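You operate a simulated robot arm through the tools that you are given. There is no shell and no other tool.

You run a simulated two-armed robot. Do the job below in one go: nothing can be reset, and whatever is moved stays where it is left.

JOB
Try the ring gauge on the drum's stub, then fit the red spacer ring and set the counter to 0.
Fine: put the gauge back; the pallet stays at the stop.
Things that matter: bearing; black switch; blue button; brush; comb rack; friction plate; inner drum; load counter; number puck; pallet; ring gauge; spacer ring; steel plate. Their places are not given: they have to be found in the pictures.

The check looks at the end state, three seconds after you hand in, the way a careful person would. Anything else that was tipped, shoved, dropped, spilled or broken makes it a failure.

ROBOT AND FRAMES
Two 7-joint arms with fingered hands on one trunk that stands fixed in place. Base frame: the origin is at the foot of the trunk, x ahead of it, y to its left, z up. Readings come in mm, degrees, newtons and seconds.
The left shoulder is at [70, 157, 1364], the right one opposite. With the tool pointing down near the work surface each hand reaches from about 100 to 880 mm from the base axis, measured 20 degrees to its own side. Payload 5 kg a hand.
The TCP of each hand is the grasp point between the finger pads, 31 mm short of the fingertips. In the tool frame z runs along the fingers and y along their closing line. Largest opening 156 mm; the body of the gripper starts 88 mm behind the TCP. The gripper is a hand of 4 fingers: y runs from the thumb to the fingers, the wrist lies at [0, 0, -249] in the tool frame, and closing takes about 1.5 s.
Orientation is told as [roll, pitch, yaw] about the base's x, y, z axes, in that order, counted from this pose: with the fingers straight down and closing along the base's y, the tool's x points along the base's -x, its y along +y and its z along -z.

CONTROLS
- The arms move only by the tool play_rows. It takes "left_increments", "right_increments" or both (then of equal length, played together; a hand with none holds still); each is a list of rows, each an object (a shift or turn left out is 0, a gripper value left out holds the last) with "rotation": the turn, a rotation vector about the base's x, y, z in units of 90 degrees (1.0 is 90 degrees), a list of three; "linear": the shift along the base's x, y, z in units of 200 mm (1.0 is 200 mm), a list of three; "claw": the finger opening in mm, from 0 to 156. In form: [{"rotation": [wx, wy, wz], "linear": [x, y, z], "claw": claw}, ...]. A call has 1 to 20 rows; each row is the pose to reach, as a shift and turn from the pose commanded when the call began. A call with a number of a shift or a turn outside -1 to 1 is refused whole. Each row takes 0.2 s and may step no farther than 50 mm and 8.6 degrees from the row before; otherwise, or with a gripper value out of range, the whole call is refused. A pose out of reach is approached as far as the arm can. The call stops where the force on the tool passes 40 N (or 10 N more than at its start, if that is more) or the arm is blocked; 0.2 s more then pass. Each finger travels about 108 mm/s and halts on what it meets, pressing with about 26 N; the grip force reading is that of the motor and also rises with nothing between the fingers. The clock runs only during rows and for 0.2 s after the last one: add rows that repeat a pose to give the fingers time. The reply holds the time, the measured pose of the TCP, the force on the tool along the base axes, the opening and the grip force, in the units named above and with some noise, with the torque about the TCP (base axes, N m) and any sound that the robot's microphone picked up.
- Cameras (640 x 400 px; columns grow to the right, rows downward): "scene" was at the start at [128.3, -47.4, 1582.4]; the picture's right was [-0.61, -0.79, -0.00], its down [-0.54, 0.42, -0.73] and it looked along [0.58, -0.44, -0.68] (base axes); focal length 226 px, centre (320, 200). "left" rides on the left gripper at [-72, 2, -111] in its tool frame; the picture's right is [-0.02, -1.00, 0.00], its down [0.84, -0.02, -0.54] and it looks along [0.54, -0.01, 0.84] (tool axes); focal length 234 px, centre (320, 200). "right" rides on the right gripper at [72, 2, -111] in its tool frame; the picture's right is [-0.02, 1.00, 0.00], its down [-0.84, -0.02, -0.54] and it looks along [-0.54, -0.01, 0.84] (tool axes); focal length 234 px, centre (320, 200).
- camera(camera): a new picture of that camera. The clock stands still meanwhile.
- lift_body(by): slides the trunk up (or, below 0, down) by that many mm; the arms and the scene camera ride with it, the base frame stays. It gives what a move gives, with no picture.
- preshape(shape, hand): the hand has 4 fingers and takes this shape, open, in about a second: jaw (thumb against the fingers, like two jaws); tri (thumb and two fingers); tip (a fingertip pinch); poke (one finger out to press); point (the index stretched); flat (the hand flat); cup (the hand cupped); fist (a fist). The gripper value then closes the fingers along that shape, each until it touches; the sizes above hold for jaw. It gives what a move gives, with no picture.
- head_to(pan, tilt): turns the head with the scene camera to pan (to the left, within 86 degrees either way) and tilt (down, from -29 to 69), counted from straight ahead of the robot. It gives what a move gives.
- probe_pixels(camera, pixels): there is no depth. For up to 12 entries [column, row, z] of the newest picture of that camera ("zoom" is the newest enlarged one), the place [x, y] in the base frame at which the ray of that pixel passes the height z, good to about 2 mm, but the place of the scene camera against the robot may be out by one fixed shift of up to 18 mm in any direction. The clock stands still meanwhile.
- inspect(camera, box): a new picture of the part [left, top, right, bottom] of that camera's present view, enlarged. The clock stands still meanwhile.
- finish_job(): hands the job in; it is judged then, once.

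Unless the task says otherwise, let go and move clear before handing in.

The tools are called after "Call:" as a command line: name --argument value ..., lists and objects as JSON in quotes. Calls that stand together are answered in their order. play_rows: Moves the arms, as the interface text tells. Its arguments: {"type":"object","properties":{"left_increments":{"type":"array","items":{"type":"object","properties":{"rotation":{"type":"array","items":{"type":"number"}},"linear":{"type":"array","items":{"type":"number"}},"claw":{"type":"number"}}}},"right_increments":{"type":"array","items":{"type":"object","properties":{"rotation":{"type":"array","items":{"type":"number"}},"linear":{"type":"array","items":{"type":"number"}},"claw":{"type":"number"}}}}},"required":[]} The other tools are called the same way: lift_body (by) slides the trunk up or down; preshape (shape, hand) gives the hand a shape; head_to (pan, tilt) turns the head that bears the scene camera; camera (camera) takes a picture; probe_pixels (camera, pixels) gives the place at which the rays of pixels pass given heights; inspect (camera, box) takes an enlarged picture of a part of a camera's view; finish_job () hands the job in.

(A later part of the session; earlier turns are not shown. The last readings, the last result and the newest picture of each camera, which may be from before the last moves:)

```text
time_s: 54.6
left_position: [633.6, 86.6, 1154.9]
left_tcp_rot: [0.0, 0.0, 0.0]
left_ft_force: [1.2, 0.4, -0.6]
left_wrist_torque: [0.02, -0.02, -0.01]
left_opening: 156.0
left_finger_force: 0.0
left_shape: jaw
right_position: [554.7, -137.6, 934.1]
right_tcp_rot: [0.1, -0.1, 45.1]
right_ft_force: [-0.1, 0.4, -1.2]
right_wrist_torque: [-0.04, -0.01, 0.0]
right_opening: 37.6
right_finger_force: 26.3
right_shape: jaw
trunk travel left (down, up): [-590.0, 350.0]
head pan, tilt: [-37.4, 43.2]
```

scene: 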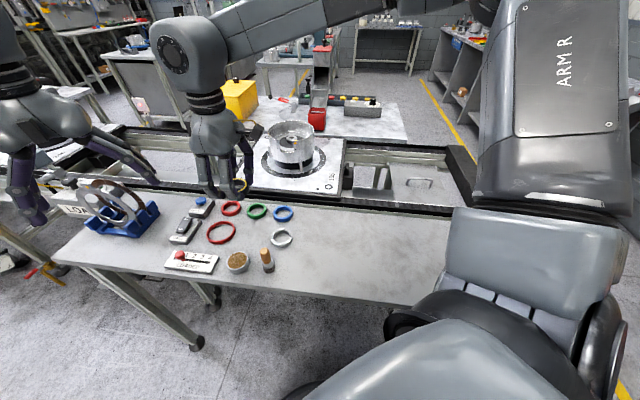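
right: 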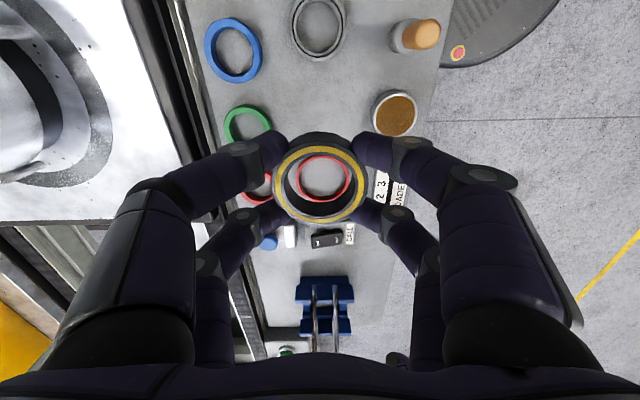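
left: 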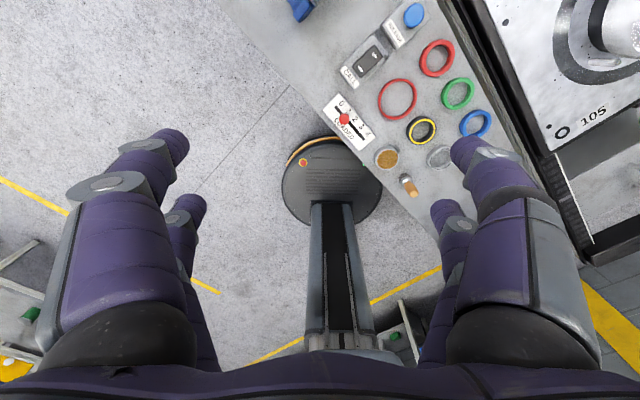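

Call:
play_rows --right_increments '[{"linear": [0.002, 0, -0.004]}, {"linear": [0.002, 0, -0.008]}, {"linear": [0.002, 0, -0.008]}]'

Call:
inspect --camera "scene" --box '[190, 180, 300, 270]'

```text
time_s: 55.4
left_position: [632.8, 85.0, 1154.1]
left_tcp_rot: [-0.1, 0.0, -0.1]
left_ft_force: [0.7, -0.2, 0.3]
left_wrist_torque: [-0.01, -0.01, 0.04]
left_opening: 155.9
left_finger_force: 0.1
left_shape: jaw
right_position: [555.4, -137.3, 932.7]
right_tcp_rot: [0.1, -0.2, 45.1]
right_ft_force: [-0.2, -0.2, -1.7]
right_wrist_torque: [0.0, -0.03, 0.0]
right_opening: 37.8
right_finger_force: 26.3
right_shape: jaw
trunk travel left (down, up): [-590.0, 350.0]
head pan, tilt: [-37.4, 43.2]
```

```text
4.44 times, centred on (245, 225) of scene
```

zoom: 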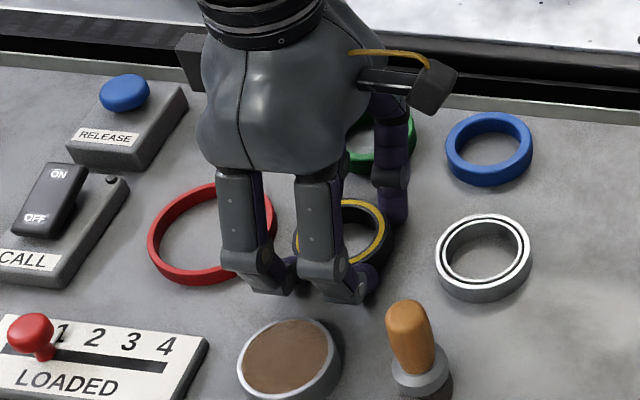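

Still carrying the weight (-1.7 N); one more millimetre at a time until it rests.

Call:
play_rows --right_increments '[{"linear": [0, 0, -0.004]}, {"linear": [0, 0, -0.004]}]'

Call:
play_rows --right_increments '[{"linear": [0, 0, -0.004]}, {"linear": [0, 0, -0.004]}]'

```text
time_s: 56.0
left_position: [632.3, 84.8, 1155.0]
left_tcp_rot: [0.0, 0.1, 0.0]
left_ft_force: [0.7, 0.5, -0.1]
left_wrist_torque: [0.01, 0.0, -0.01]
left_opening: 155.8
left_finger_force: 0.0
left_shape: jaw
right_position: [554.8, -137.4, 932.6]
right_tcp_rot: [0.0, -0.1, 45.1]
right_ft_force: [1.2, 0.0, 3.2]
right_wrist_torque: [-0.02, -0.16, 0.04]
right_opening: 37.6
right_finger_force: 25.9
right_shape: jaw
trunk travel left (down, up): [-590.0, 350.0]
head pan, tilt: [-37.4, 43.2]
```

```text
time_s: 56.6
left_position: [632.2, 84.9, 1154.8]
left_tcp_rot: [0.1, 0.0, 0.1]
left_ft_force: [-0.3, 0.3, -0.5]
left_wrist_torque: [-0.02, -0.01, 0.0]
left_opening: 155.5
left_finger_force: 0.1
left_shape: jaw
right_position: [556.1, -138.9, 931.5]
right_tcp_rot: [0.0, -0.2, 45.1]
right_ft_force: [1.6, -2.2, 8.0]
right_wrist_torque: [-0.14, -0.3, -0.02]
right_opening: 37.8
right_finger_force: 26.5
right_shape: jaw
trunk travel left (down, up): [-590.0, 350.0]
head pan, tilt: [-37.4, 43.2]
```

The ring rests on the table (8 N). Easing up 1 mm and opening to 73.

Call:
play_rows --right_increments '[{"linear": [0, 0, 0.006], "claw": 38}, {"linear": [0, 0, 0.006], "claw": 48}, {"linear": [0, 0, 0.006], "claw": 58}, {"linear": [0, 0, 0.006], "claw": 66}, {"linear": [0, 0, 0.006], "claw": 73}, {"linear": [0, 0, 0.006], "claw": 73}]'

Call:
play_rows --right_increments '[{"linear": [0, 0, 0.05]}, {"linear": [0, 0, 0.15]}, {"linear": [0, 0, 0.35]}, {"linear": [0, 0, 0.55]}, {"linear": [0, 0, 0.75]}, {"linear": [0, 0, 0.75]}]'

Call:
camera --camera "right"

Call:
inspect --camera "scene" --box '[150, 180, 310, 280]'

```text
time_s: 58.0
left_position: [632.0, 86.3, 1154.4]
left_tcp_rot: [0.1, 0.0, 0.1]
left_ft_force: [-0.1, 0.2, -0.5]
left_wrist_torque: [0.01, -0.03, -0.01]
left_opening: 156.0
left_finger_force: 0.0
left_shape: jaw
right_position: [556.1, -137.7, 933.2]
right_tcp_rot: [0.0, -0.1, 45.1]
right_ft_force: [0.8, -0.7, 2.8]
right_wrist_torque: [-0.03, -0.01, 0.03]
right_opening: 71.8
right_finger_force: 0.0
right_shape: jaw
trunk travel left (down, up): [-590.0, 350.0]
head pan, tilt: [-37.4, 43.2]
```

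```text
time_s: 59.4
left_position: [632.0, 86.2, 1153.2]
left_tcp_rot: [-0.1, 0.0, 0.0]
left_ft_force: [0.6, -1.4, 0.4]
left_wrist_torque: [-0.01, -0.01, -0.02]
left_opening: 155.7
left_finger_force: 0.0
left_shape: jaw
right_position: [557.7, -138.3, 1085.0]
right_tcp_rot: [0.2, 0.0, 45.1]
right_ft_force: [0.2, -0.1, -0.4]
right_wrist_torque: [0.01, 0.0, 0.01]
right_opening: 72.6
right_finger_force: 0.1
right_shape: jaw
trunk travel left (down, up): [-590.0, 350.0]
head pan, tilt: [-37.4, 43.2]
```

```text
taken
```

right: 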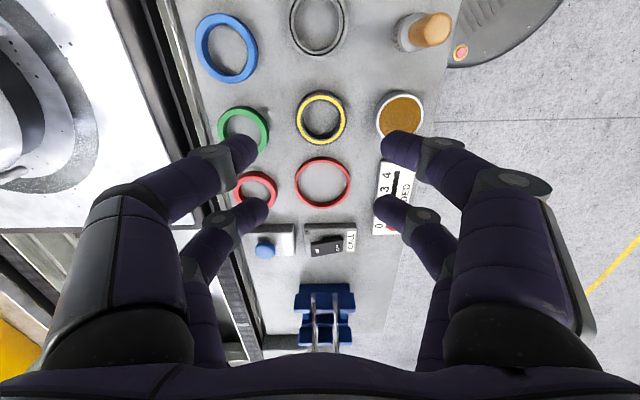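

```text
4.00 times, centred on (230, 230) of scene
```

zoom: 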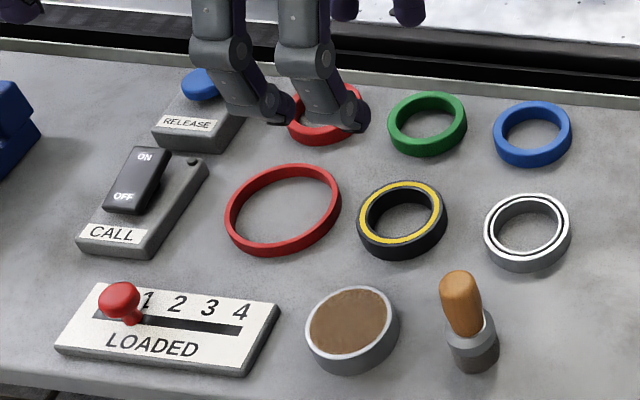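

The gauge is back on its spot (323,119) and everything else looks undisturbed. Now the small red ring: I'll map what lies around it before choosing the grip angle.

Call:
inspect --camera "right" --box '[190, 90, 370, 270]'

Call:
probe_pixels --camera "right" --pixels '[[322, 119, 914], [257, 190, 912], [322, 183, 912], [212, 170, 905], [225, 215, 905], [243, 131, 912], [246, 226, 920], [295, 226, 920]]'

```text
2.22 times, centred on (280, 180) of right
```

zoom: 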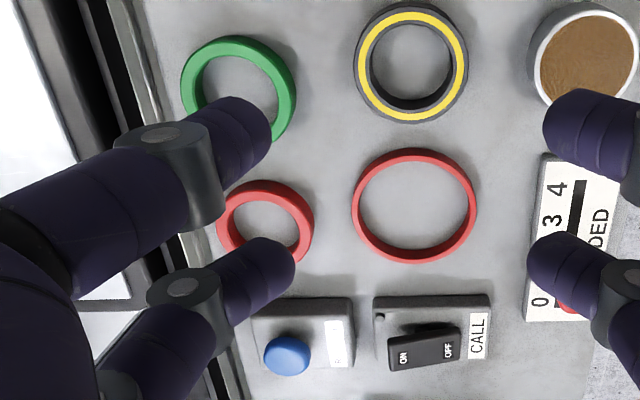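

```text
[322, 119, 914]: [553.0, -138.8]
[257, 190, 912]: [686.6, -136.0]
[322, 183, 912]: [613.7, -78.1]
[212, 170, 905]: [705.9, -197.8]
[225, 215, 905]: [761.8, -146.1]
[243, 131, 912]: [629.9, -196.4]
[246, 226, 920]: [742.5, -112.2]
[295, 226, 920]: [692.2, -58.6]
```

The small red ring is at about (687.5, -135.5) with the big red ring at 143°, the release box about 59 mm away at 60° and the table edge at 315°. I'll use yaw 53° so the fingers straddle the big ring's direction, with a narrower 54 mm opening.

Call:
play_rows --right_increments '[{"rotation": [0, 0, 0.045], "linear": [0.2, 0.007, 0], "claw": 64}, {"rotation": [0, 0, 0.089], "linear": [0.4, 0.014, 0], "claw": 54}, {"rotation": [0, 0, 0.089], "linear": [0.6, 0.014, -0.1]}, {"rotation": [0, 0, 0.089], "linear": [0.65, 0.014, -0.25]}, {"rotation": [0, 0, 0.089], "linear": [0.65, 0.014, -0.4]}, {"rotation": [0, 0, 0.089], "linear": [0.65, 0.014, -0.45]}, {"rotation": [0, 0, 0.089], "linear": [0.65, 0.014, -0.45]}]'

Call:
camera --camera "right"

Call:
inspect --camera "scene" --box '[170, 160, 290, 260]'

```text
time_s: 61.0
left_position: [631.7, 84.9, 1153.7]
left_tcp_rot: [0.0, 0.0, 0.0]
left_ft_force: [0.4, -0.2, -0.2]
left_wrist_torque: [0.01, 0.0, -0.01]
left_opening: 156.0
left_finger_force: 0.1
left_shape: jaw
right_position: [684.6, -135.4, 993.9]
right_tcp_rot: [0.0, -0.1, 53.2]
right_ft_force: [-0.7, -0.3, -0.7]
right_wrist_torque: [0.03, 0.01, 0.03]
right_opening: 54.4
right_finger_force: 0.0
right_shape: jaw
trunk travel left (down, up): [-590.0, 350.0]
head pan, tilt: [-37.4, 43.2]
```

```text
taken
```

right: 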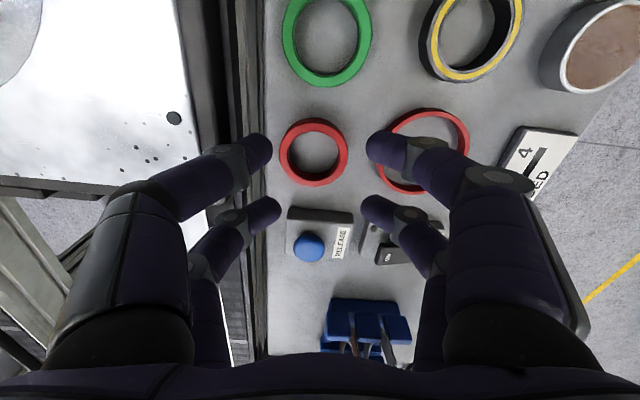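

```text
4.00 times, centred on (230, 210) of scene
```

zoom: 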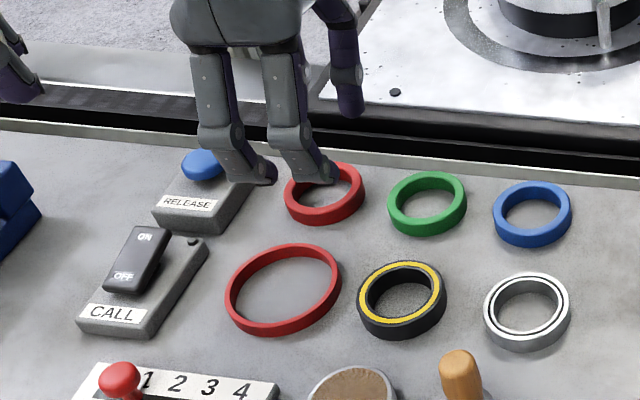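

Call:
inspect --camera "right" --box '[265, 100, 365, 200]'

Call:
probe_pixels --camera "right" --pixels '[[314, 152, 910], [314, 155, 910], [354, 210, 905], [354, 210, 920], [290, 208, 920], [266, 150, 905], [408, 148, 910]]'

```text
4.00 times, centred on (315, 150) of right
```

zoom: 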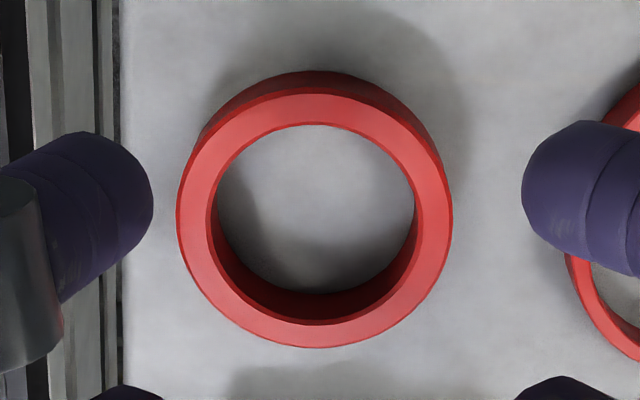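

```text
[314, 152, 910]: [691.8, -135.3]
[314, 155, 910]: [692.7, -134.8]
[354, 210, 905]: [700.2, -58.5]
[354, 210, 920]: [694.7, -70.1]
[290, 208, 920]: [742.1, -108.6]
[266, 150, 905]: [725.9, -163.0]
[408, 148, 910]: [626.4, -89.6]
```

The ring's top face centre is at about (313.9,157), so the hand must shift roughly (+8, +2.8). Then down to z 955 for another check.

Call:
play_rows --right_increments '[{"linear": [0.04, 0.014, 0]}, {"linear": [0.04, 0.014, -0.1]}, {"linear": [0.04, 0.014, -0.19]}, {"linear": [0.04, 0.014, -0.19]}]'

Call:
camera --camera "right"

Call:
inspect --camera "right" --box '[255, 110, 385, 230]'

```text
time_s: 62.0
left_position: [633.0, 87.4, 1153.5]
left_tcp_rot: [0.0, 0.0, 0.0]
left_ft_force: [0.7, -1.0, -0.4]
left_wrist_torque: [-0.01, -0.03, 0.01]
left_opening: 155.9
left_finger_force: 0.1
left_shape: jaw
right_position: [680.3, -143.8, 956.6]
right_tcp_rot: [0.0, -0.1, 53.0]
right_ft_force: [-0.5, 0.3, 0.2]
right_wrist_torque: [-0.01, 0.05, -0.02]
right_opening: 54.3
right_finger_force: 0.2
right_shape: jaw
right hand out of reach, approached as far as the arm can: row 1, 2, 3, 4
trunk travel left (down, up): [-590.0, 350.0]
head pan, tilt: [-37.4, 43.2]
```

```text
taken
```

right: 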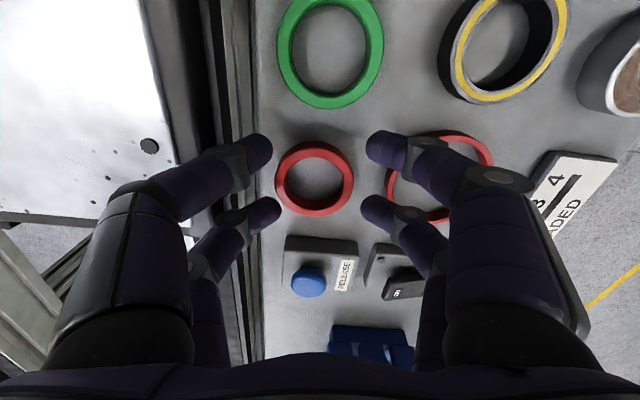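

```text
3.33 times, centred on (320, 170) of right
```

zoom: 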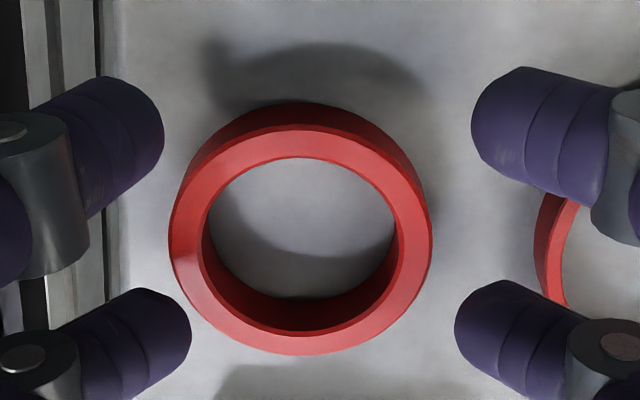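

At this trunk height the arm can't reach the ring with the hand down (it drifted to (680, -144) and stopped at z 957). I'll raise both hands and lower the trunk another 110 mm.

Call:
play_rows --right_increments '[{"linear": [0, 0, 0.1]}, {"linear": [0.02, 0.02, 0.3]}, {"linear": [0.05, 0.04, 0.5]}, {"linear": [0.05, 0.04, 0.6]}, {"linear": [0.05, 0.04, 0.6]}]' --left_increments '[{"linear": [0, 0, 0.1]}, {"linear": [0, 0.05, 0.3]}, {"linear": [0, 0.1, 0.5]}, {"linear": [0, 0.15, 0.6]}, {"linear": [0, 0.15, 0.6]}]'

Call:
lift_body --by -110

Call:
camera --camera "right"

Call:
camera --camera "scene"

```text
time_s: 63.2
left_position: [634.4, 116.8, 1272.5]
left_tcp_rot: [0.0, 0.1, 0.1]
left_ft_force: [0.3, -0.2, 0.3]
left_wrist_torque: [0.0, -0.02, -0.01]
left_opening: 155.7
left_finger_force: 0.1
left_shape: jaw
right_position: [690.0, -135.1, 1078.0]
right_tcp_rot: [0.1, -0.1, 53.2]
right_ft_force: [-0.1, 0.0, -0.9]
right_wrist_torque: [0.01, -0.02, -0.01]
right_opening: 54.3
right_finger_force: 0.0
right_shape: jaw
trunk travel left (down, up): [-590.0, 350.0]
head pan, tilt: [-37.4, 43.2]
```

```text
time_s: 64.6
left_position: [633.4, 116.7, 1163.8]
left_tcp_rot: [-0.1, -0.1, 0.0]
left_ft_force: [-0.1, -0.6, -0.1]
left_wrist_torque: [0.0, 0.0, 0.01]
left_opening: 155.9
left_finger_force: 0.1
left_shape: jaw
right_position: [691.0, -136.2, 966.9]
right_tcp_rot: [0.0, 0.0, 53.1]
right_ft_force: [-0.2, -0.4, 0.0]
right_wrist_torque: [-0.02, 0.0, 0.0]
right_opening: 54.1
right_finger_force: 0.1
right_shape: jaw
trunk travel left (down, up): [-480.0, 460.0]
head pan, tilt: [-37.4, 43.2]
```

```text
taken
```

right: 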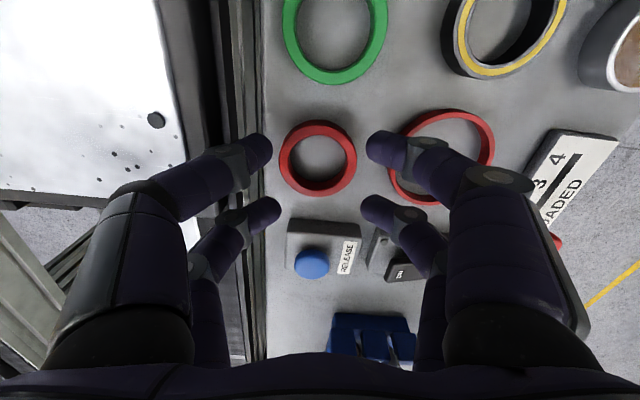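

```text
taken
```

scene: 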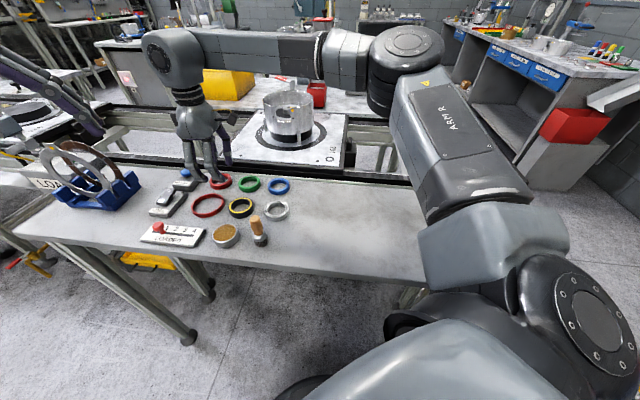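

Call:
inspect --camera "right" --box '[255, 100, 385, 220]'

```text
3.33 times, centred on (320, 160) of right
```

zoom: 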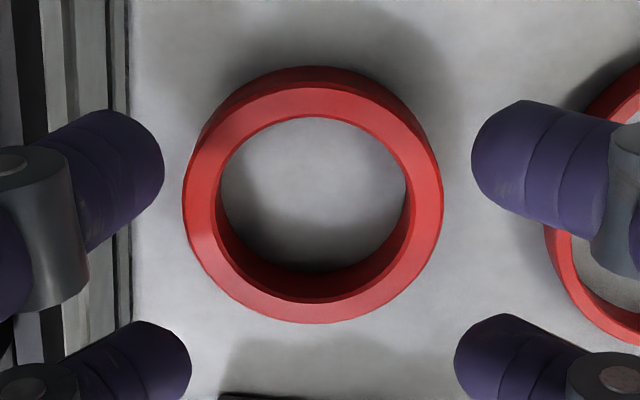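

Ring centre is (317.9,160.5), about (+1.8, +0.8) mm from the hand axis. Shifting and lowering to z 937.

Call:
play_rows --right_increments '[{"linear": [0.009, 0.004, 0]}, {"linear": [0.009, 0.004, -0.05]}, {"linear": [0.009, 0.004, -0.1]}, {"linear": [0.009, 0.004, -0.13]}, {"linear": [0.009, 0.004, -0.15]}, {"linear": [0.009, 0.004, -0.15]}]'

Call:
camera --camera "right"

Call:
inspect --camera "scene" --box '[140, 140, 260, 230]'

```text
time_s: 66.0
left_position: [634.3, 116.4, 1162.4]
left_tcp_rot: [0.0, 0.0, 0.1]
left_ft_force: [0.4, -0.3, -0.6]
left_wrist_torque: [-0.03, 0.03, 0.02]
left_opening: 155.9
left_finger_force: 0.2
left_shape: jaw
right_position: [689.5, -135.2, 936.8]
right_tcp_rot: [0.0, -0.3, 53.0]
right_ft_force: [-0.6, -0.1, 0.2]
right_wrist_torque: [0.01, -0.01, 0.02]
right_opening: 54.3
right_finger_force: 0.1
right_shape: jaw
trunk travel left (down, up): [-480.0, 460.0]
head pan, tilt: [-37.4, 43.2]
```

```text
taken
```

right: 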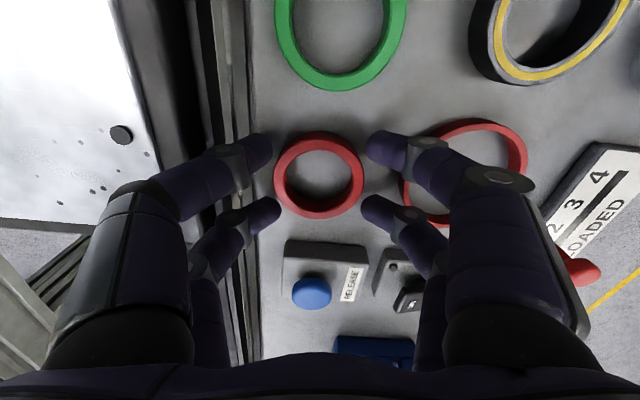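

```text
4.44 times, centred on (200, 185) of scene
```

zoom: 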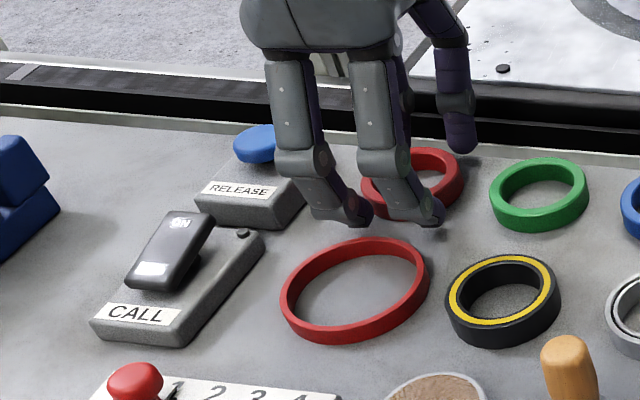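

The ring is centred (318.5,176) and the fingers clear the big red ring and release box. Lowering 4 mm and closing.

Call:
play_rows --right_increments '[{"linear": [0, 0, -0.01]}, {"linear": [0, 0, -0.017]}, {"linear": [0, 0, -0.017], "claw": 48}, {"linear": [0, 0, -0.017], "claw": 42}, {"linear": [0, 0, -0.017], "claw": 36}, {"linear": [0, 0, -0.017], "claw": 30}, {"linear": [0, 0, -0.017], "claw": 30}, {"linear": [0, 0, -0.017], "claw": 30}]'

Call:
camera --camera "right"

```text
time_s: 67.8
left_position: [632.3, 117.0, 1163.5]
left_tcp_rot: [0.0, 0.0, 0.0]
left_ft_force: [-0.4, -0.1, 0.3]
left_wrist_torque: [-0.02, 0.0, 0.0]
left_opening: 155.8
left_finger_force: 0.1
left_shape: jaw
right_position: [691.1, -136.3, 934.4]
right_tcp_rot: [0.0, -0.2, 53.1]
right_ft_force: [-0.2, -0.5, 0.3]
right_wrist_torque: [-0.01, -0.01, -0.03]
right_opening: 37.8
right_finger_force: 25.9
right_shape: jaw
trunk travel left (down, up): [-480.0, 460.0]
head pan, tilt: [-37.4, 43.2]
```

```text
taken
```

right: 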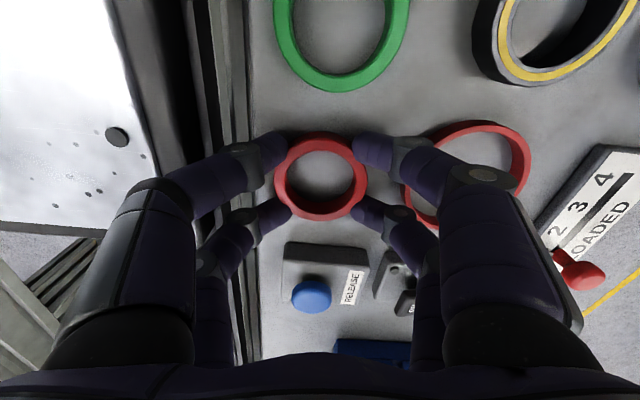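

Red ring gripped (25.9 N, 37.8 mm). Lifting and raising the trunk back to the height that worked for the drum.

Call:
play_rows --right_increments '[{"linear": [0, 0, 0.03]}, {"linear": [0, 0, 0.12]}, {"linear": [0, 0, 0.3]}, {"linear": [0, 0, 0.5]}, {"linear": [0, 0, 0.6]}, {"linear": [0, 0, 0.6]}]'

Call:
lift_body --by 110

Call:
camera --camera "right"

Call:
inspect --camera "scene" --box '[100, 130, 340, 280]'

```text
time_s: 69.2
left_position: [633.2, 116.0, 1163.8]
left_tcp_rot: [-0.1, -0.1, -0.1]
left_ft_force: [-0.1, -0.1, 0.6]
left_wrist_torque: [0.0, -0.03, 0.0]
left_opening: 156.0
left_finger_force: 0.0
left_shape: jaw
right_position: [682.3, -141.0, 1052.6]
right_tcp_rot: [0.0, -0.4, 53.1]
right_ft_force: [0.5, -0.5, -0.5]
right_wrist_torque: [-0.02, 0.0, 0.0]
right_opening: 37.6
right_finger_force: 26.0
right_shape: jaw
right hand out of reach, approached as far as the arm can: row 4, 5, 6
trunk travel left (down, up): [-480.0, 460.0]
head pan, tilt: [-37.4, 43.2]
```

```text
time_s: 70.6
left_position: [633.3, 115.5, 1273.4]
left_tcp_rot: [0.0, -0.1, 0.1]
left_ft_force: [-0.6, -0.1, 0.2]
left_wrist_torque: [-0.02, 0.02, 0.03]
left_opening: 155.8
left_finger_force: 0.1
left_shape: jaw
right_position: [683.3, -140.6, 1162.4]
right_tcp_rot: [0.0, -0.2, 53.2]
right_ft_force: [0.5, -0.6, -1.8]
right_wrist_torque: [-0.01, 0.06, -0.02]
right_opening: 37.9
right_finger_force: 26.1
right_shape: jaw
trunk travel left (down, up): [-590.0, 350.0]
head pan, tilt: [-37.4, 43.2]
```

```text
taken
```

right: 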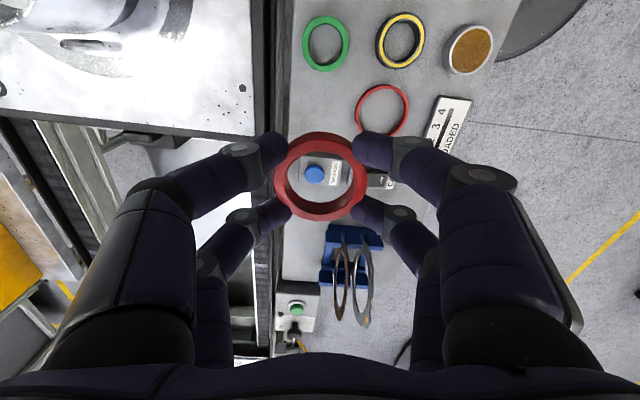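

```text
2.67 times, centred on (220, 205) of scene
```

zoom: 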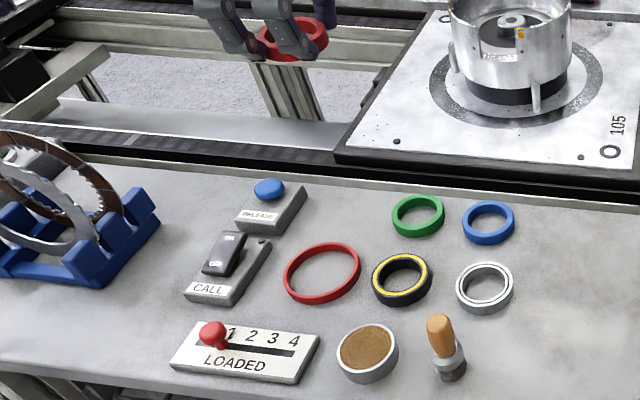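

The red ring is held level and the rest is undisturbed. Moving to the drum while turning back to yaw 0.

Call:
play_rows --right_increments '[{"rotation": [0, 0, -0.085], "linear": [0.03, -0.14, 0]}, {"rotation": [0, 0, -0.17], "linear": [0.07, -0.28, 0]}, {"rotation": [0, 0, -0.255], "linear": [0.11, -0.42, 0]}, {"rotation": [0, 0, -0.34], "linear": [0.15, -0.56, 0]}, {"rotation": [0, 0, -0.425], "linear": [0.19, -0.7, 0]}, {"rotation": [0, 0, -0.51], "linear": [0.23, -0.84, -0.05]}, {"rotation": [0, 0, -0.59], "linear": [0.27, -1.0, -0.1]}, {"rotation": [0, 0, -0.59], "linear": [0.27, -1.0, -0.1]}]'

Call:
play_rows --right_increments '[{"linear": [0.07, -0.14, -0.07]}, {"rotation": [-0.004, -0.013, 0], "linear": [0.14, -0.28, -0.13]}, {"rotation": [-0.004, -0.015, 0], "linear": [0.21, -0.42, -0.13]}, {"rotation": [-0.004, -0.015, 0], "linear": [0.23, -0.445, -0.13]}, {"rotation": [-0.004, -0.015, 0], "linear": [0.23, -0.445, -0.13]}]'

Call:
camera --camera "right"

Call:
inspect --camera "right" --box '[260, 90, 380, 230]'

```text
time_s: 72.4
left_position: [632.8, 116.2, 1273.7]
left_tcp_rot: [-0.1, 0.0, -0.1]
left_ft_force: [-0.1, -0.3, 0.0]
left_wrist_torque: [-0.03, -0.01, 0.0]
left_opening: 156.0
left_finger_force: 0.1
left_shape: jaw
right_position: [738.9, -338.9, 1140.2]
right_tcp_rot: [-0.1, -0.3, -0.1]
right_ft_force: [1.0, 0.2, 0.3]
right_wrist_torque: [-0.02, 0.02, 0.02]
right_opening: 37.5
right_finger_force: 25.5
right_shape: jaw
trunk travel left (down, up): [-590.0, 350.0]
head pan, tilt: [-37.4, 43.2]
```

```text
time_s: 73.6
left_position: [633.5, 115.9, 1274.0]
left_tcp_rot: [0.0, -0.1, 0.0]
left_ft_force: [-0.5, 0.6, 0.6]
left_wrist_torque: [-0.04, -0.02, 0.0]
left_opening: 155.5
left_finger_force: 0.1
left_shape: jaw
right_position: [784.1, -428.5, 1115.5]
right_tcp_rot: [-0.4, -1.6, -0.1]
right_ft_force: [0.1, 0.5, -0.5]
right_wrist_torque: [0.0, -0.04, 0.0]
right_opening: 37.5
right_finger_force: 25.9
right_shape: jaw
trunk travel left (down, up): [-590.0, 350.0]
head pan, tilt: [-37.4, 43.2]
```

```text
taken
```

right: 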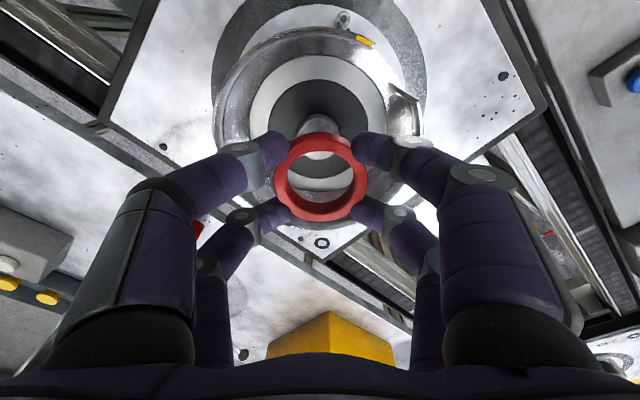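

```text
2.86 times, centred on (320, 160) of right
```

zoom: 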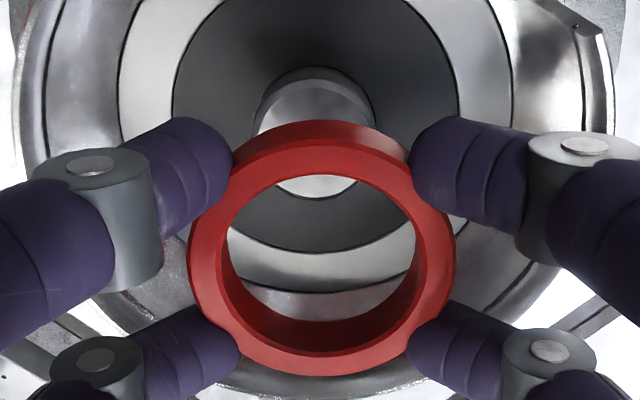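

The red ring is above the drum; the stub's centre column is about 317.6, a couple of millimetres toward -y. Shifting y by -2.3 and lowering to z 1058.

Call:
play_rows --right_increments '[{"linear": [0, -0.011, -0.05]}, {"linear": [0, -0.011, -0.13]}, {"linear": [0, -0.011, -0.21]}, {"linear": [0, -0.011, -0.26]}, {"linear": [0, -0.011, -0.29]}, {"linear": [0, -0.011, -0.29]}]'

Call:
inspect --camera "right" --box '[260, 120, 380, 230]'

Call:
inspect --camera "scene" --box '[260, 110, 330, 160]'

```text
time_s: 75.0
left_position: [633.0, 116.1, 1273.9]
left_tcp_rot: [0.0, 0.0, 0.0]
left_ft_force: [-0.5, 0.8, -0.1]
left_wrist_torque: [0.0, 0.03, -0.02]
left_opening: 155.9
left_finger_force: 0.1
left_shape: jaw
right_position: [783.3, -432.5, 1057.9]
right_tcp_rot: [-0.5, -1.5, -0.1]
right_ft_force: [-0.5, -0.1, -0.9]
right_wrist_torque: [0.0, -0.02, -0.03]
right_opening: 37.3
right_finger_force: 25.8
right_shape: jaw
trunk travel left (down, up): [-590.0, 350.0]
head pan, tilt: [-37.4, 43.2]
```

```text
3.64 times, centred on (320, 175) of right
```

zoom: 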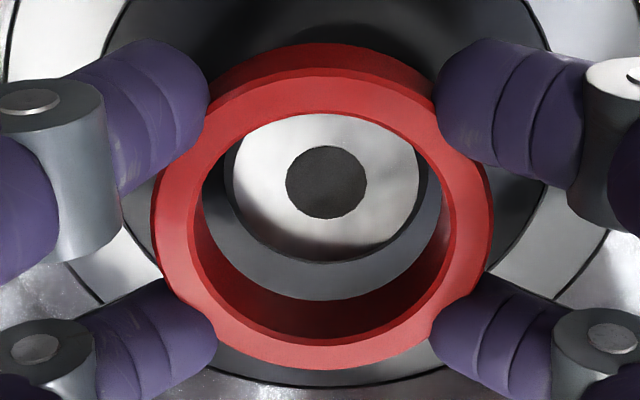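

```text
8.00 times, centred on (295, 135) of scene
```

zoom: 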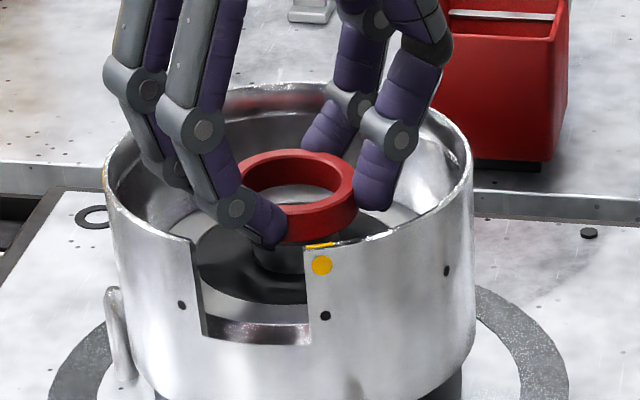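

Red ring and stub: hole at (321.8,170), ring centre column 320.5, so I nudge y +1 and lower onto the stub at 2 mm per row.

Call:
play_rows --right_increments '[{"linear": [0, 0.005, 0]}, {"linear": [0, 0.005, -0.01]}, {"linear": [0, 0.005, -0.02]}, {"linear": [0, 0.005, -0.03]}, {"linear": [0, 0.005, -0.04]}, {"linear": [0, 0.005, -0.05]}, {"linear": [0, 0.005, -0.05]}]'

Call:
inspect --camera "right" --box '[260, 120, 380, 230]'

Call:
inspect --camera "scene" --box '[260, 110, 330, 160]'

```text
time_s: 76.6
left_position: [633.4, 117.2, 1274.1]
left_tcp_rot: [0.0, 0.1, 0.0]
left_ft_force: [0.0, -0.4, 0.6]
left_wrist_torque: [-0.01, -0.03, 0.01]
left_opening: 156.0
left_finger_force: 0.1
left_shape: jaw
right_position: [782.1, -430.0, 1047.2]
right_tcp_rot: [-0.3, -1.6, 0.1]
right_ft_force: [-0.2, -0.4, -0.5]
right_wrist_torque: [0.0, 0.02, 0.01]
right_opening: 37.1
right_finger_force: 26.3
right_shape: jaw
trunk travel left (down, up): [-590.0, 350.0]
head pan, tilt: [-37.4, 43.2]
```

```text
3.64 times, centred on (320, 175) of right
```

zoom: 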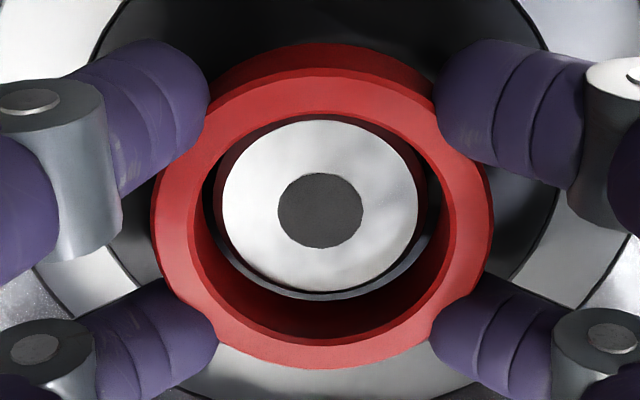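

```text
8.00 times, centred on (295, 135) of scene
```

zoom: 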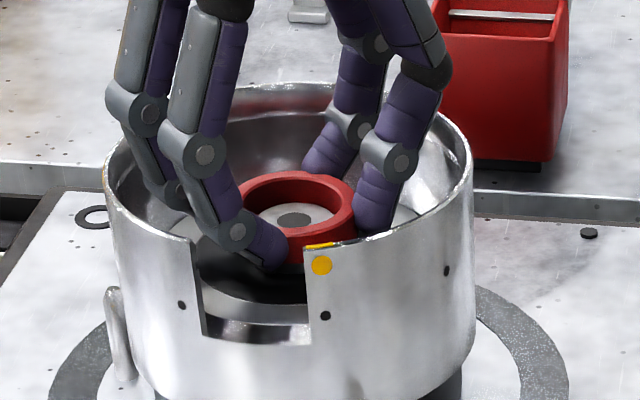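

The red ring has slid over the stub's top with no force. Continuing down toward the seat in small steps.

Call:
play_rows --right_increments '[{"linear": [0, 0, -0.01]}, {"linear": [0, 0, -0.02]}, {"linear": [0, 0, -0.03]}, {"linear": [0, 0, -0.035]}, {"linear": [0, 0, -0.035]}]'

Call:
play_rows --right_increments '[{"linear": [0, 0, -0.006]}, {"linear": [0, 0, -0.012]}, {"linear": [0, 0, -0.012]}]'

Call:
inspect --camera "right" --box '[260, 120, 380, 230]'

Call:
inspect --camera "scene" --box '[260, 110, 330, 160]'

```text
time_s: 77.8
left_position: [634.3, 116.4, 1273.5]
left_tcp_rot: [0.0, 0.1, 0.0]
left_ft_force: [-0.2, -0.2, -0.4]
left_wrist_torque: [0.01, 0.02, 0.03]
left_opening: 155.9
left_finger_force: 0.0
left_shape: jaw
right_position: [785.1, -431.0, 1041.2]
right_tcp_rot: [-0.4, -1.6, 0.0]
right_ft_force: [0.1, 0.3, -0.5]
right_wrist_torque: [0.0, 0.0, 0.02]
right_opening: 37.3
right_finger_force: 25.6
right_shape: jaw
trunk travel left (down, up): [-590.0, 350.0]
head pan, tilt: [-37.4, 43.2]
```

```text
time_s: 78.6
left_position: [633.7, 116.8, 1274.1]
left_tcp_rot: [0.1, -0.1, 0.0]
left_ft_force: [-0.6, -0.5, -0.1]
left_wrist_torque: [0.0, -0.01, -0.03]
left_opening: 156.0
left_finger_force: 0.1
left_shape: jaw
right_position: [783.6, -431.2, 1038.8]
right_tcp_rot: [-0.3, -1.6, 0.1]
right_ft_force: [-0.3, 0.3, 1.7]
right_wrist_torque: [-0.02, 0.02, 0.01]
right_opening: 37.5
right_finger_force: 25.7
right_shape: jaw
trunk travel left (down, up): [-590.0, 350.0]
head pan, tilt: [-37.4, 43.2]
```

```text
3.64 times, centred on (320, 175) of right
```

zoom: 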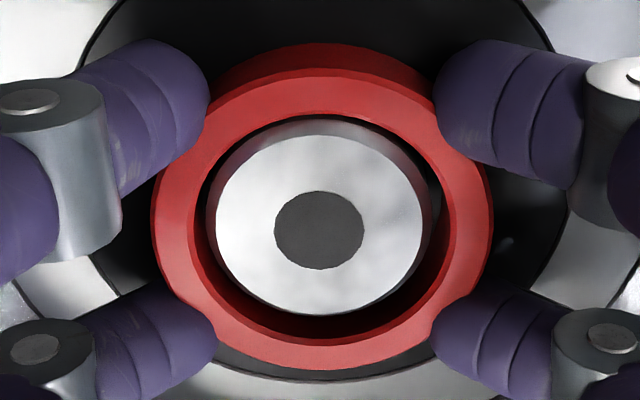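

```text
8.00 times, centred on (295, 135) of scene
```

zoom: 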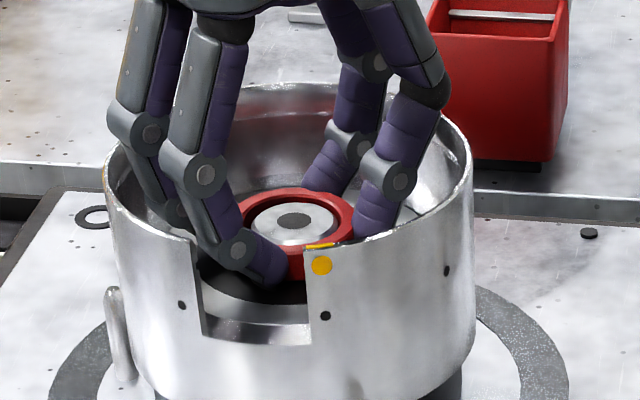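

Light contact (1.7 N) and the ring is flush on the stub. Opening gently by a few millimetres to release it inside the drum.

Call:
play_rows --right_increments '[{"linear": [0, 0, -0.003], "claw": 38}, {"claw": 40}, {"claw": 42}, {"claw": 44}, {"claw": 46}, {"claw": 47}, {"claw": 47}]'

Call:
inspect --camera "right" --box '[220, 80, 420, 260]'

Call:
inspect --camera "scene" --box '[260, 110, 330, 160]'

```text
time_s: 80.2
left_position: [633.3, 117.0, 1273.1]
left_tcp_rot: [0.0, 0.0, 0.0]
left_ft_force: [0.4, -0.2, 1.3]
left_wrist_torque: [-0.03, 0.0, -0.02]
left_opening: 155.9
left_finger_force: 0.1
left_shape: jaw
right_position: [782.6, -430.6, 1039.1]
right_tcp_rot: [-0.4, -1.6, -0.1]
right_ft_force: [-0.3, -0.6, -0.4]
right_wrist_torque: [-0.01, -0.01, 0.01]
right_opening: 46.8
right_finger_force: 0.0
right_shape: jaw
trunk travel left (down, up): [-590.0, 350.0]
head pan, tilt: [-37.4, 43.2]
```

```text
2.22 times, centred on (320, 170) of right
```

zoom: 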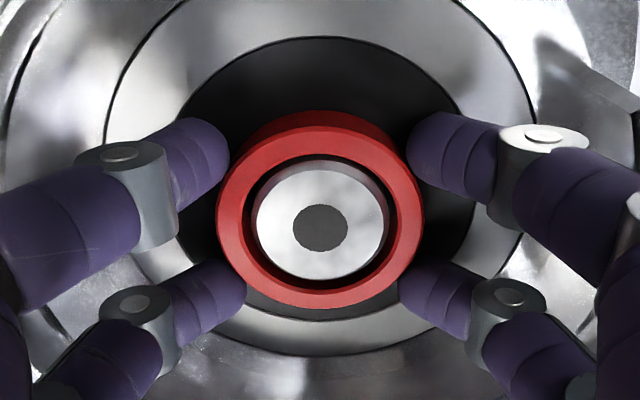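

```text
8.00 times, centred on (295, 135) of scene
```

zoom: 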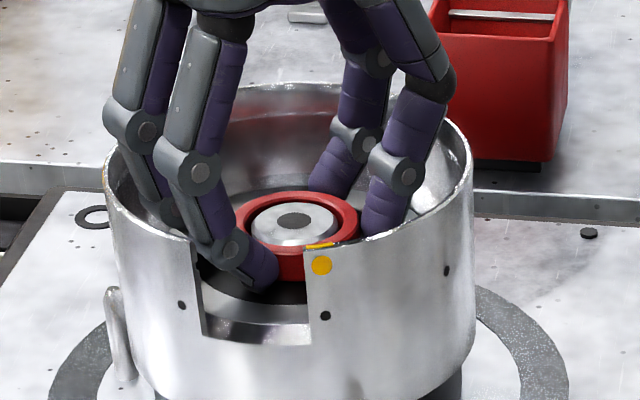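

The ring is free and sits around the stub, with gaps to all four fingertips. Lifting straight out.

Call:
play_rows --right_increments '[{"linear": [0, 0, 0.02]}, {"linear": [0, 0, 0.05]}, {"linear": [0, 0, 0.1]}, {"linear": [0, 0, 0.2]}, {"linear": [0, 0, 0.35]}, {"linear": [-0.05, 0, 0.5]}, {"rotation": [0.004, 0.016, 0], "linear": [-0.15, 0, 0.6]}, {"rotation": [0.004, 0.016, 0], "linear": [-0.3, 0, 0.65]}, {"rotation": [0.004, 0.016, 0], "linear": [-0.5, 0, 0.65]}, {"rotation": [0.004, 0.016, 0], "linear": [-0.5, 0, 0.65]}]'

Call:
camera --camera "right"

Call:
inspect --camera "scene" --box '[240, 90, 340, 190]'

Call:
camera --camera "left"

Call:
camera --camera "scene"

```text
time_s: 82.4
left_position: [633.8, 115.8, 1272.9]
left_tcp_rot: [0.0, 0.1, 0.0]
left_ft_force: [0.7, 0.3, -0.6]
left_wrist_torque: [-0.02, 0.02, -0.02]
left_opening: 155.6
left_finger_force: 0.0
left_shape: jaw
right_position: [685.5, -428.8, 1167.2]
right_tcp_rot: [0.1, -0.1, -0.1]
right_ft_force: [1.1, -0.4, -0.9]
right_wrist_torque: [0.02, 0.07, 0.03]
right_opening: 46.5
right_finger_force: 0.0
right_shape: jaw
trunk travel left (down, up): [-590.0, 350.0]
head pan, tilt: [-37.4, 43.2]
```

```text
taken
```

right: 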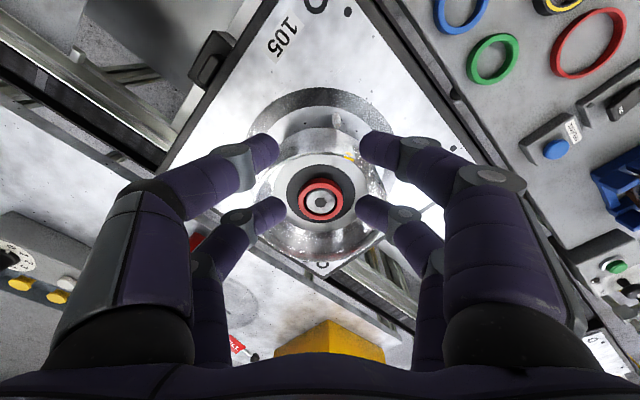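

```text
4.00 times, centred on (290, 140) of scene
```

zoom: 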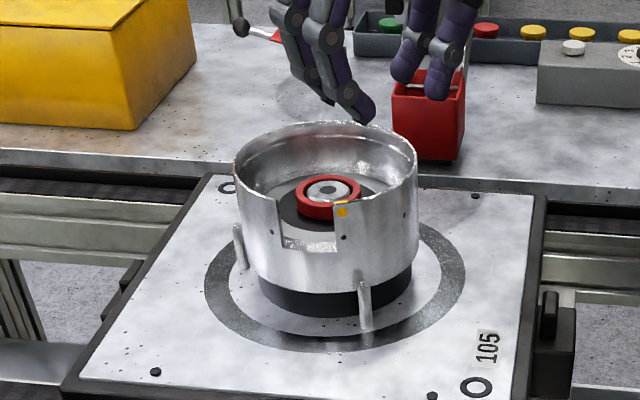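

```text
taken
```

left: 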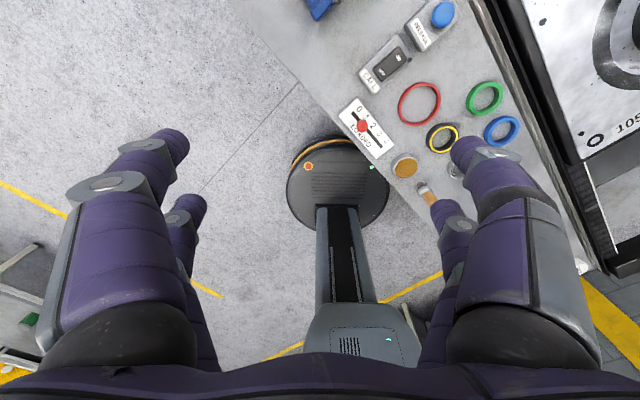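

```text
taken
```

scene: 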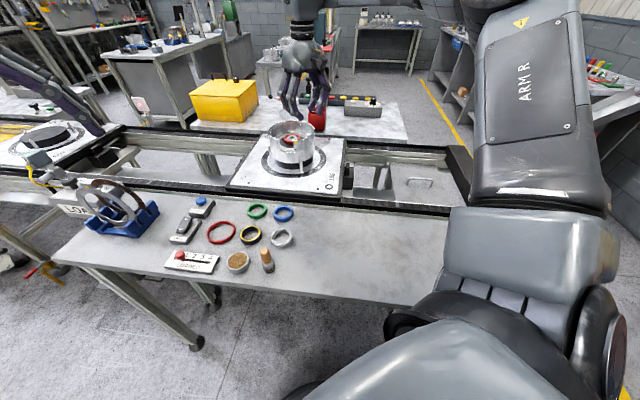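

The red ring is seated flush on the stub. Now the counter: I'll look at its knob and slot closely.

Call:
inspect --camera "left" --box '[325, 85, 415, 165]'

Call:
inspect --camera "scene" --box '[155, 235, 235, 285]'

Call:
probe_pixels --camera "left" --pixels '[[362, 126, 900], [362, 126, 920], [362, 126, 940], [358, 108, 912], [384, 137, 912], [353, 99, 912], [395, 146, 912]]'

Call:
probe_pixels --camera "scene" --pixels '[[181, 256, 920], [181, 256, 940], [196, 261, 912]]'

```text
5.00 times, centred on (370, 125) of left
```

zoom: 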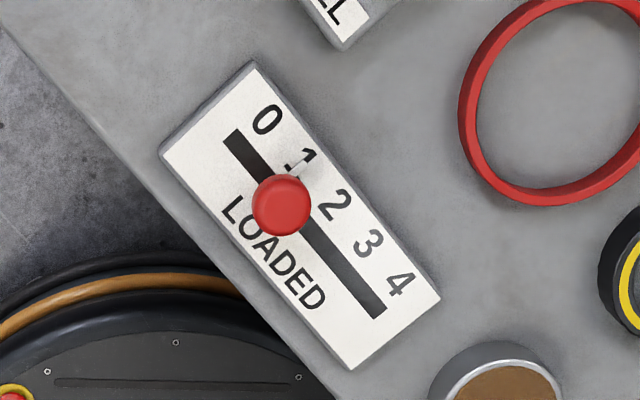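

```text
8.00 times, centred on (195, 260) of scene
```

zoom: 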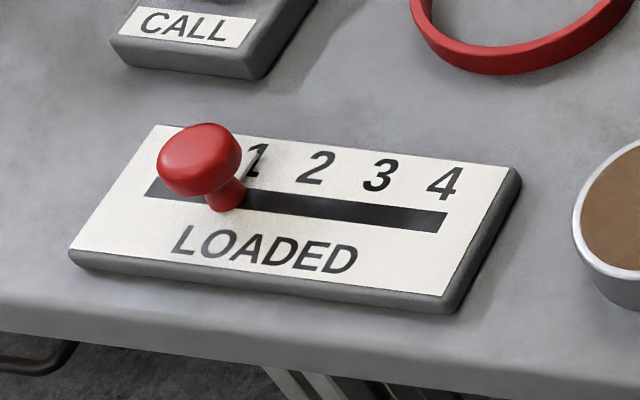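

```text
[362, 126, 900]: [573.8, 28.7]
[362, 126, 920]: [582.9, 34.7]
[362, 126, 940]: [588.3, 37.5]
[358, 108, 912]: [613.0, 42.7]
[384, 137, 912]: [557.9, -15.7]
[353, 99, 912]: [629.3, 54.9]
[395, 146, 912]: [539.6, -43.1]
```

```text
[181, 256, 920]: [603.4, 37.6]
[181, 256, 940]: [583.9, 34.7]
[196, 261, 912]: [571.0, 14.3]
```

In the left zoom the knob's stem sits at the "1" on a slot running from 0 at (230,135) to 4 at (380,310), spacing about 23 mm along direction (0.67, 0.74) toward 0. I'll use the left hand, closed, as a narrow pusher: bring it behind the knob with yaw 48°.

Call:
play_rows --left_increments '[{"rotation": [0, 0, 0.08], "linear": [-0.06, -0.09, 0], "claw": 100}, {"rotation": [0, 0, 0.16], "linear": [-0.12, -0.18, -0.1], "claw": 60}, {"rotation": [0, 0, 0.24], "linear": [-0.18, -0.27, -0.2], "claw": 20}, {"rotation": [0, 0, 0.32], "linear": [-0.25, -0.36, -0.3], "claw": 0}, {"rotation": [0, 0, 0.4], "linear": [-0.32, -0.46, -0.4]}, {"rotation": [0, 0, 0.48], "linear": [-0.4, -0.56, -0.5]}, {"rotation": [0, 0, 0.53], "linear": [-0.44, -0.625, -0.65]}, {"rotation": [0, 0, 0.53], "linear": [-0.44, -0.625, -0.8]}, {"rotation": [0, 0, 0.53], "linear": [-0.44, -0.625, -0.85]}, {"rotation": [0, 0, 0.53], "linear": [-0.44, -0.625, -0.85]}]'

Call:
camera --camera "left"

Call:
inspect --camera "scene" --box '[130, 140, 290, 280]'

```text
time_s: 84.6
left_position: [546.1, -8.4, 1102.9]
left_tcp_rot: [0.0, 0.0, 47.7]
left_ft_force: [0.2, 1.1, 0.3]
left_wrist_torque: [0.03, 0.01, -0.01]
left_opening: 0.0
left_finger_force: 26.0
left_shape: jaw
right_position: [683.2, -429.7, 1168.6]
right_tcp_rot: [0.0, -0.3, 0.0]
right_ft_force: [-0.3, -0.6, 0.5]
right_wrist_torque: [0.0, -0.01, 0.02]
right_opening: 46.7
right_finger_force: 0.1
right_shape: jaw
trunk travel left (down, up): [-590.0, 350.0]
head pan, tilt: [-37.4, 43.2]
```

```text
taken
```

left: 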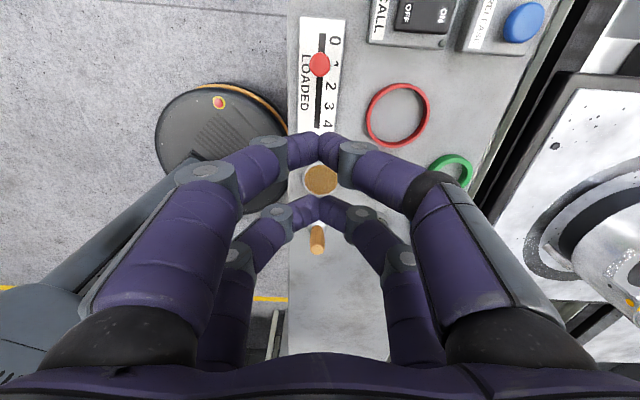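

```text
2.86 times, centred on (210, 210) of scene
```

zoom: 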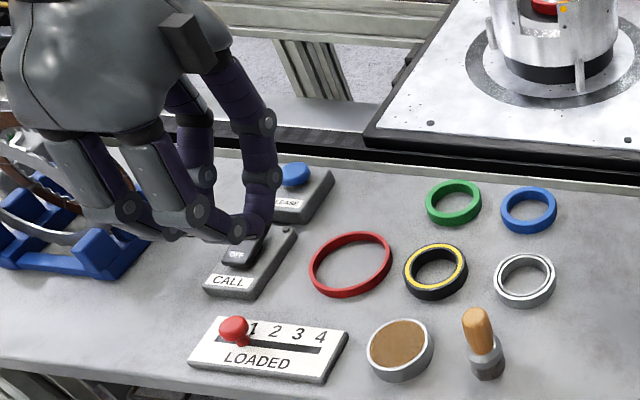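

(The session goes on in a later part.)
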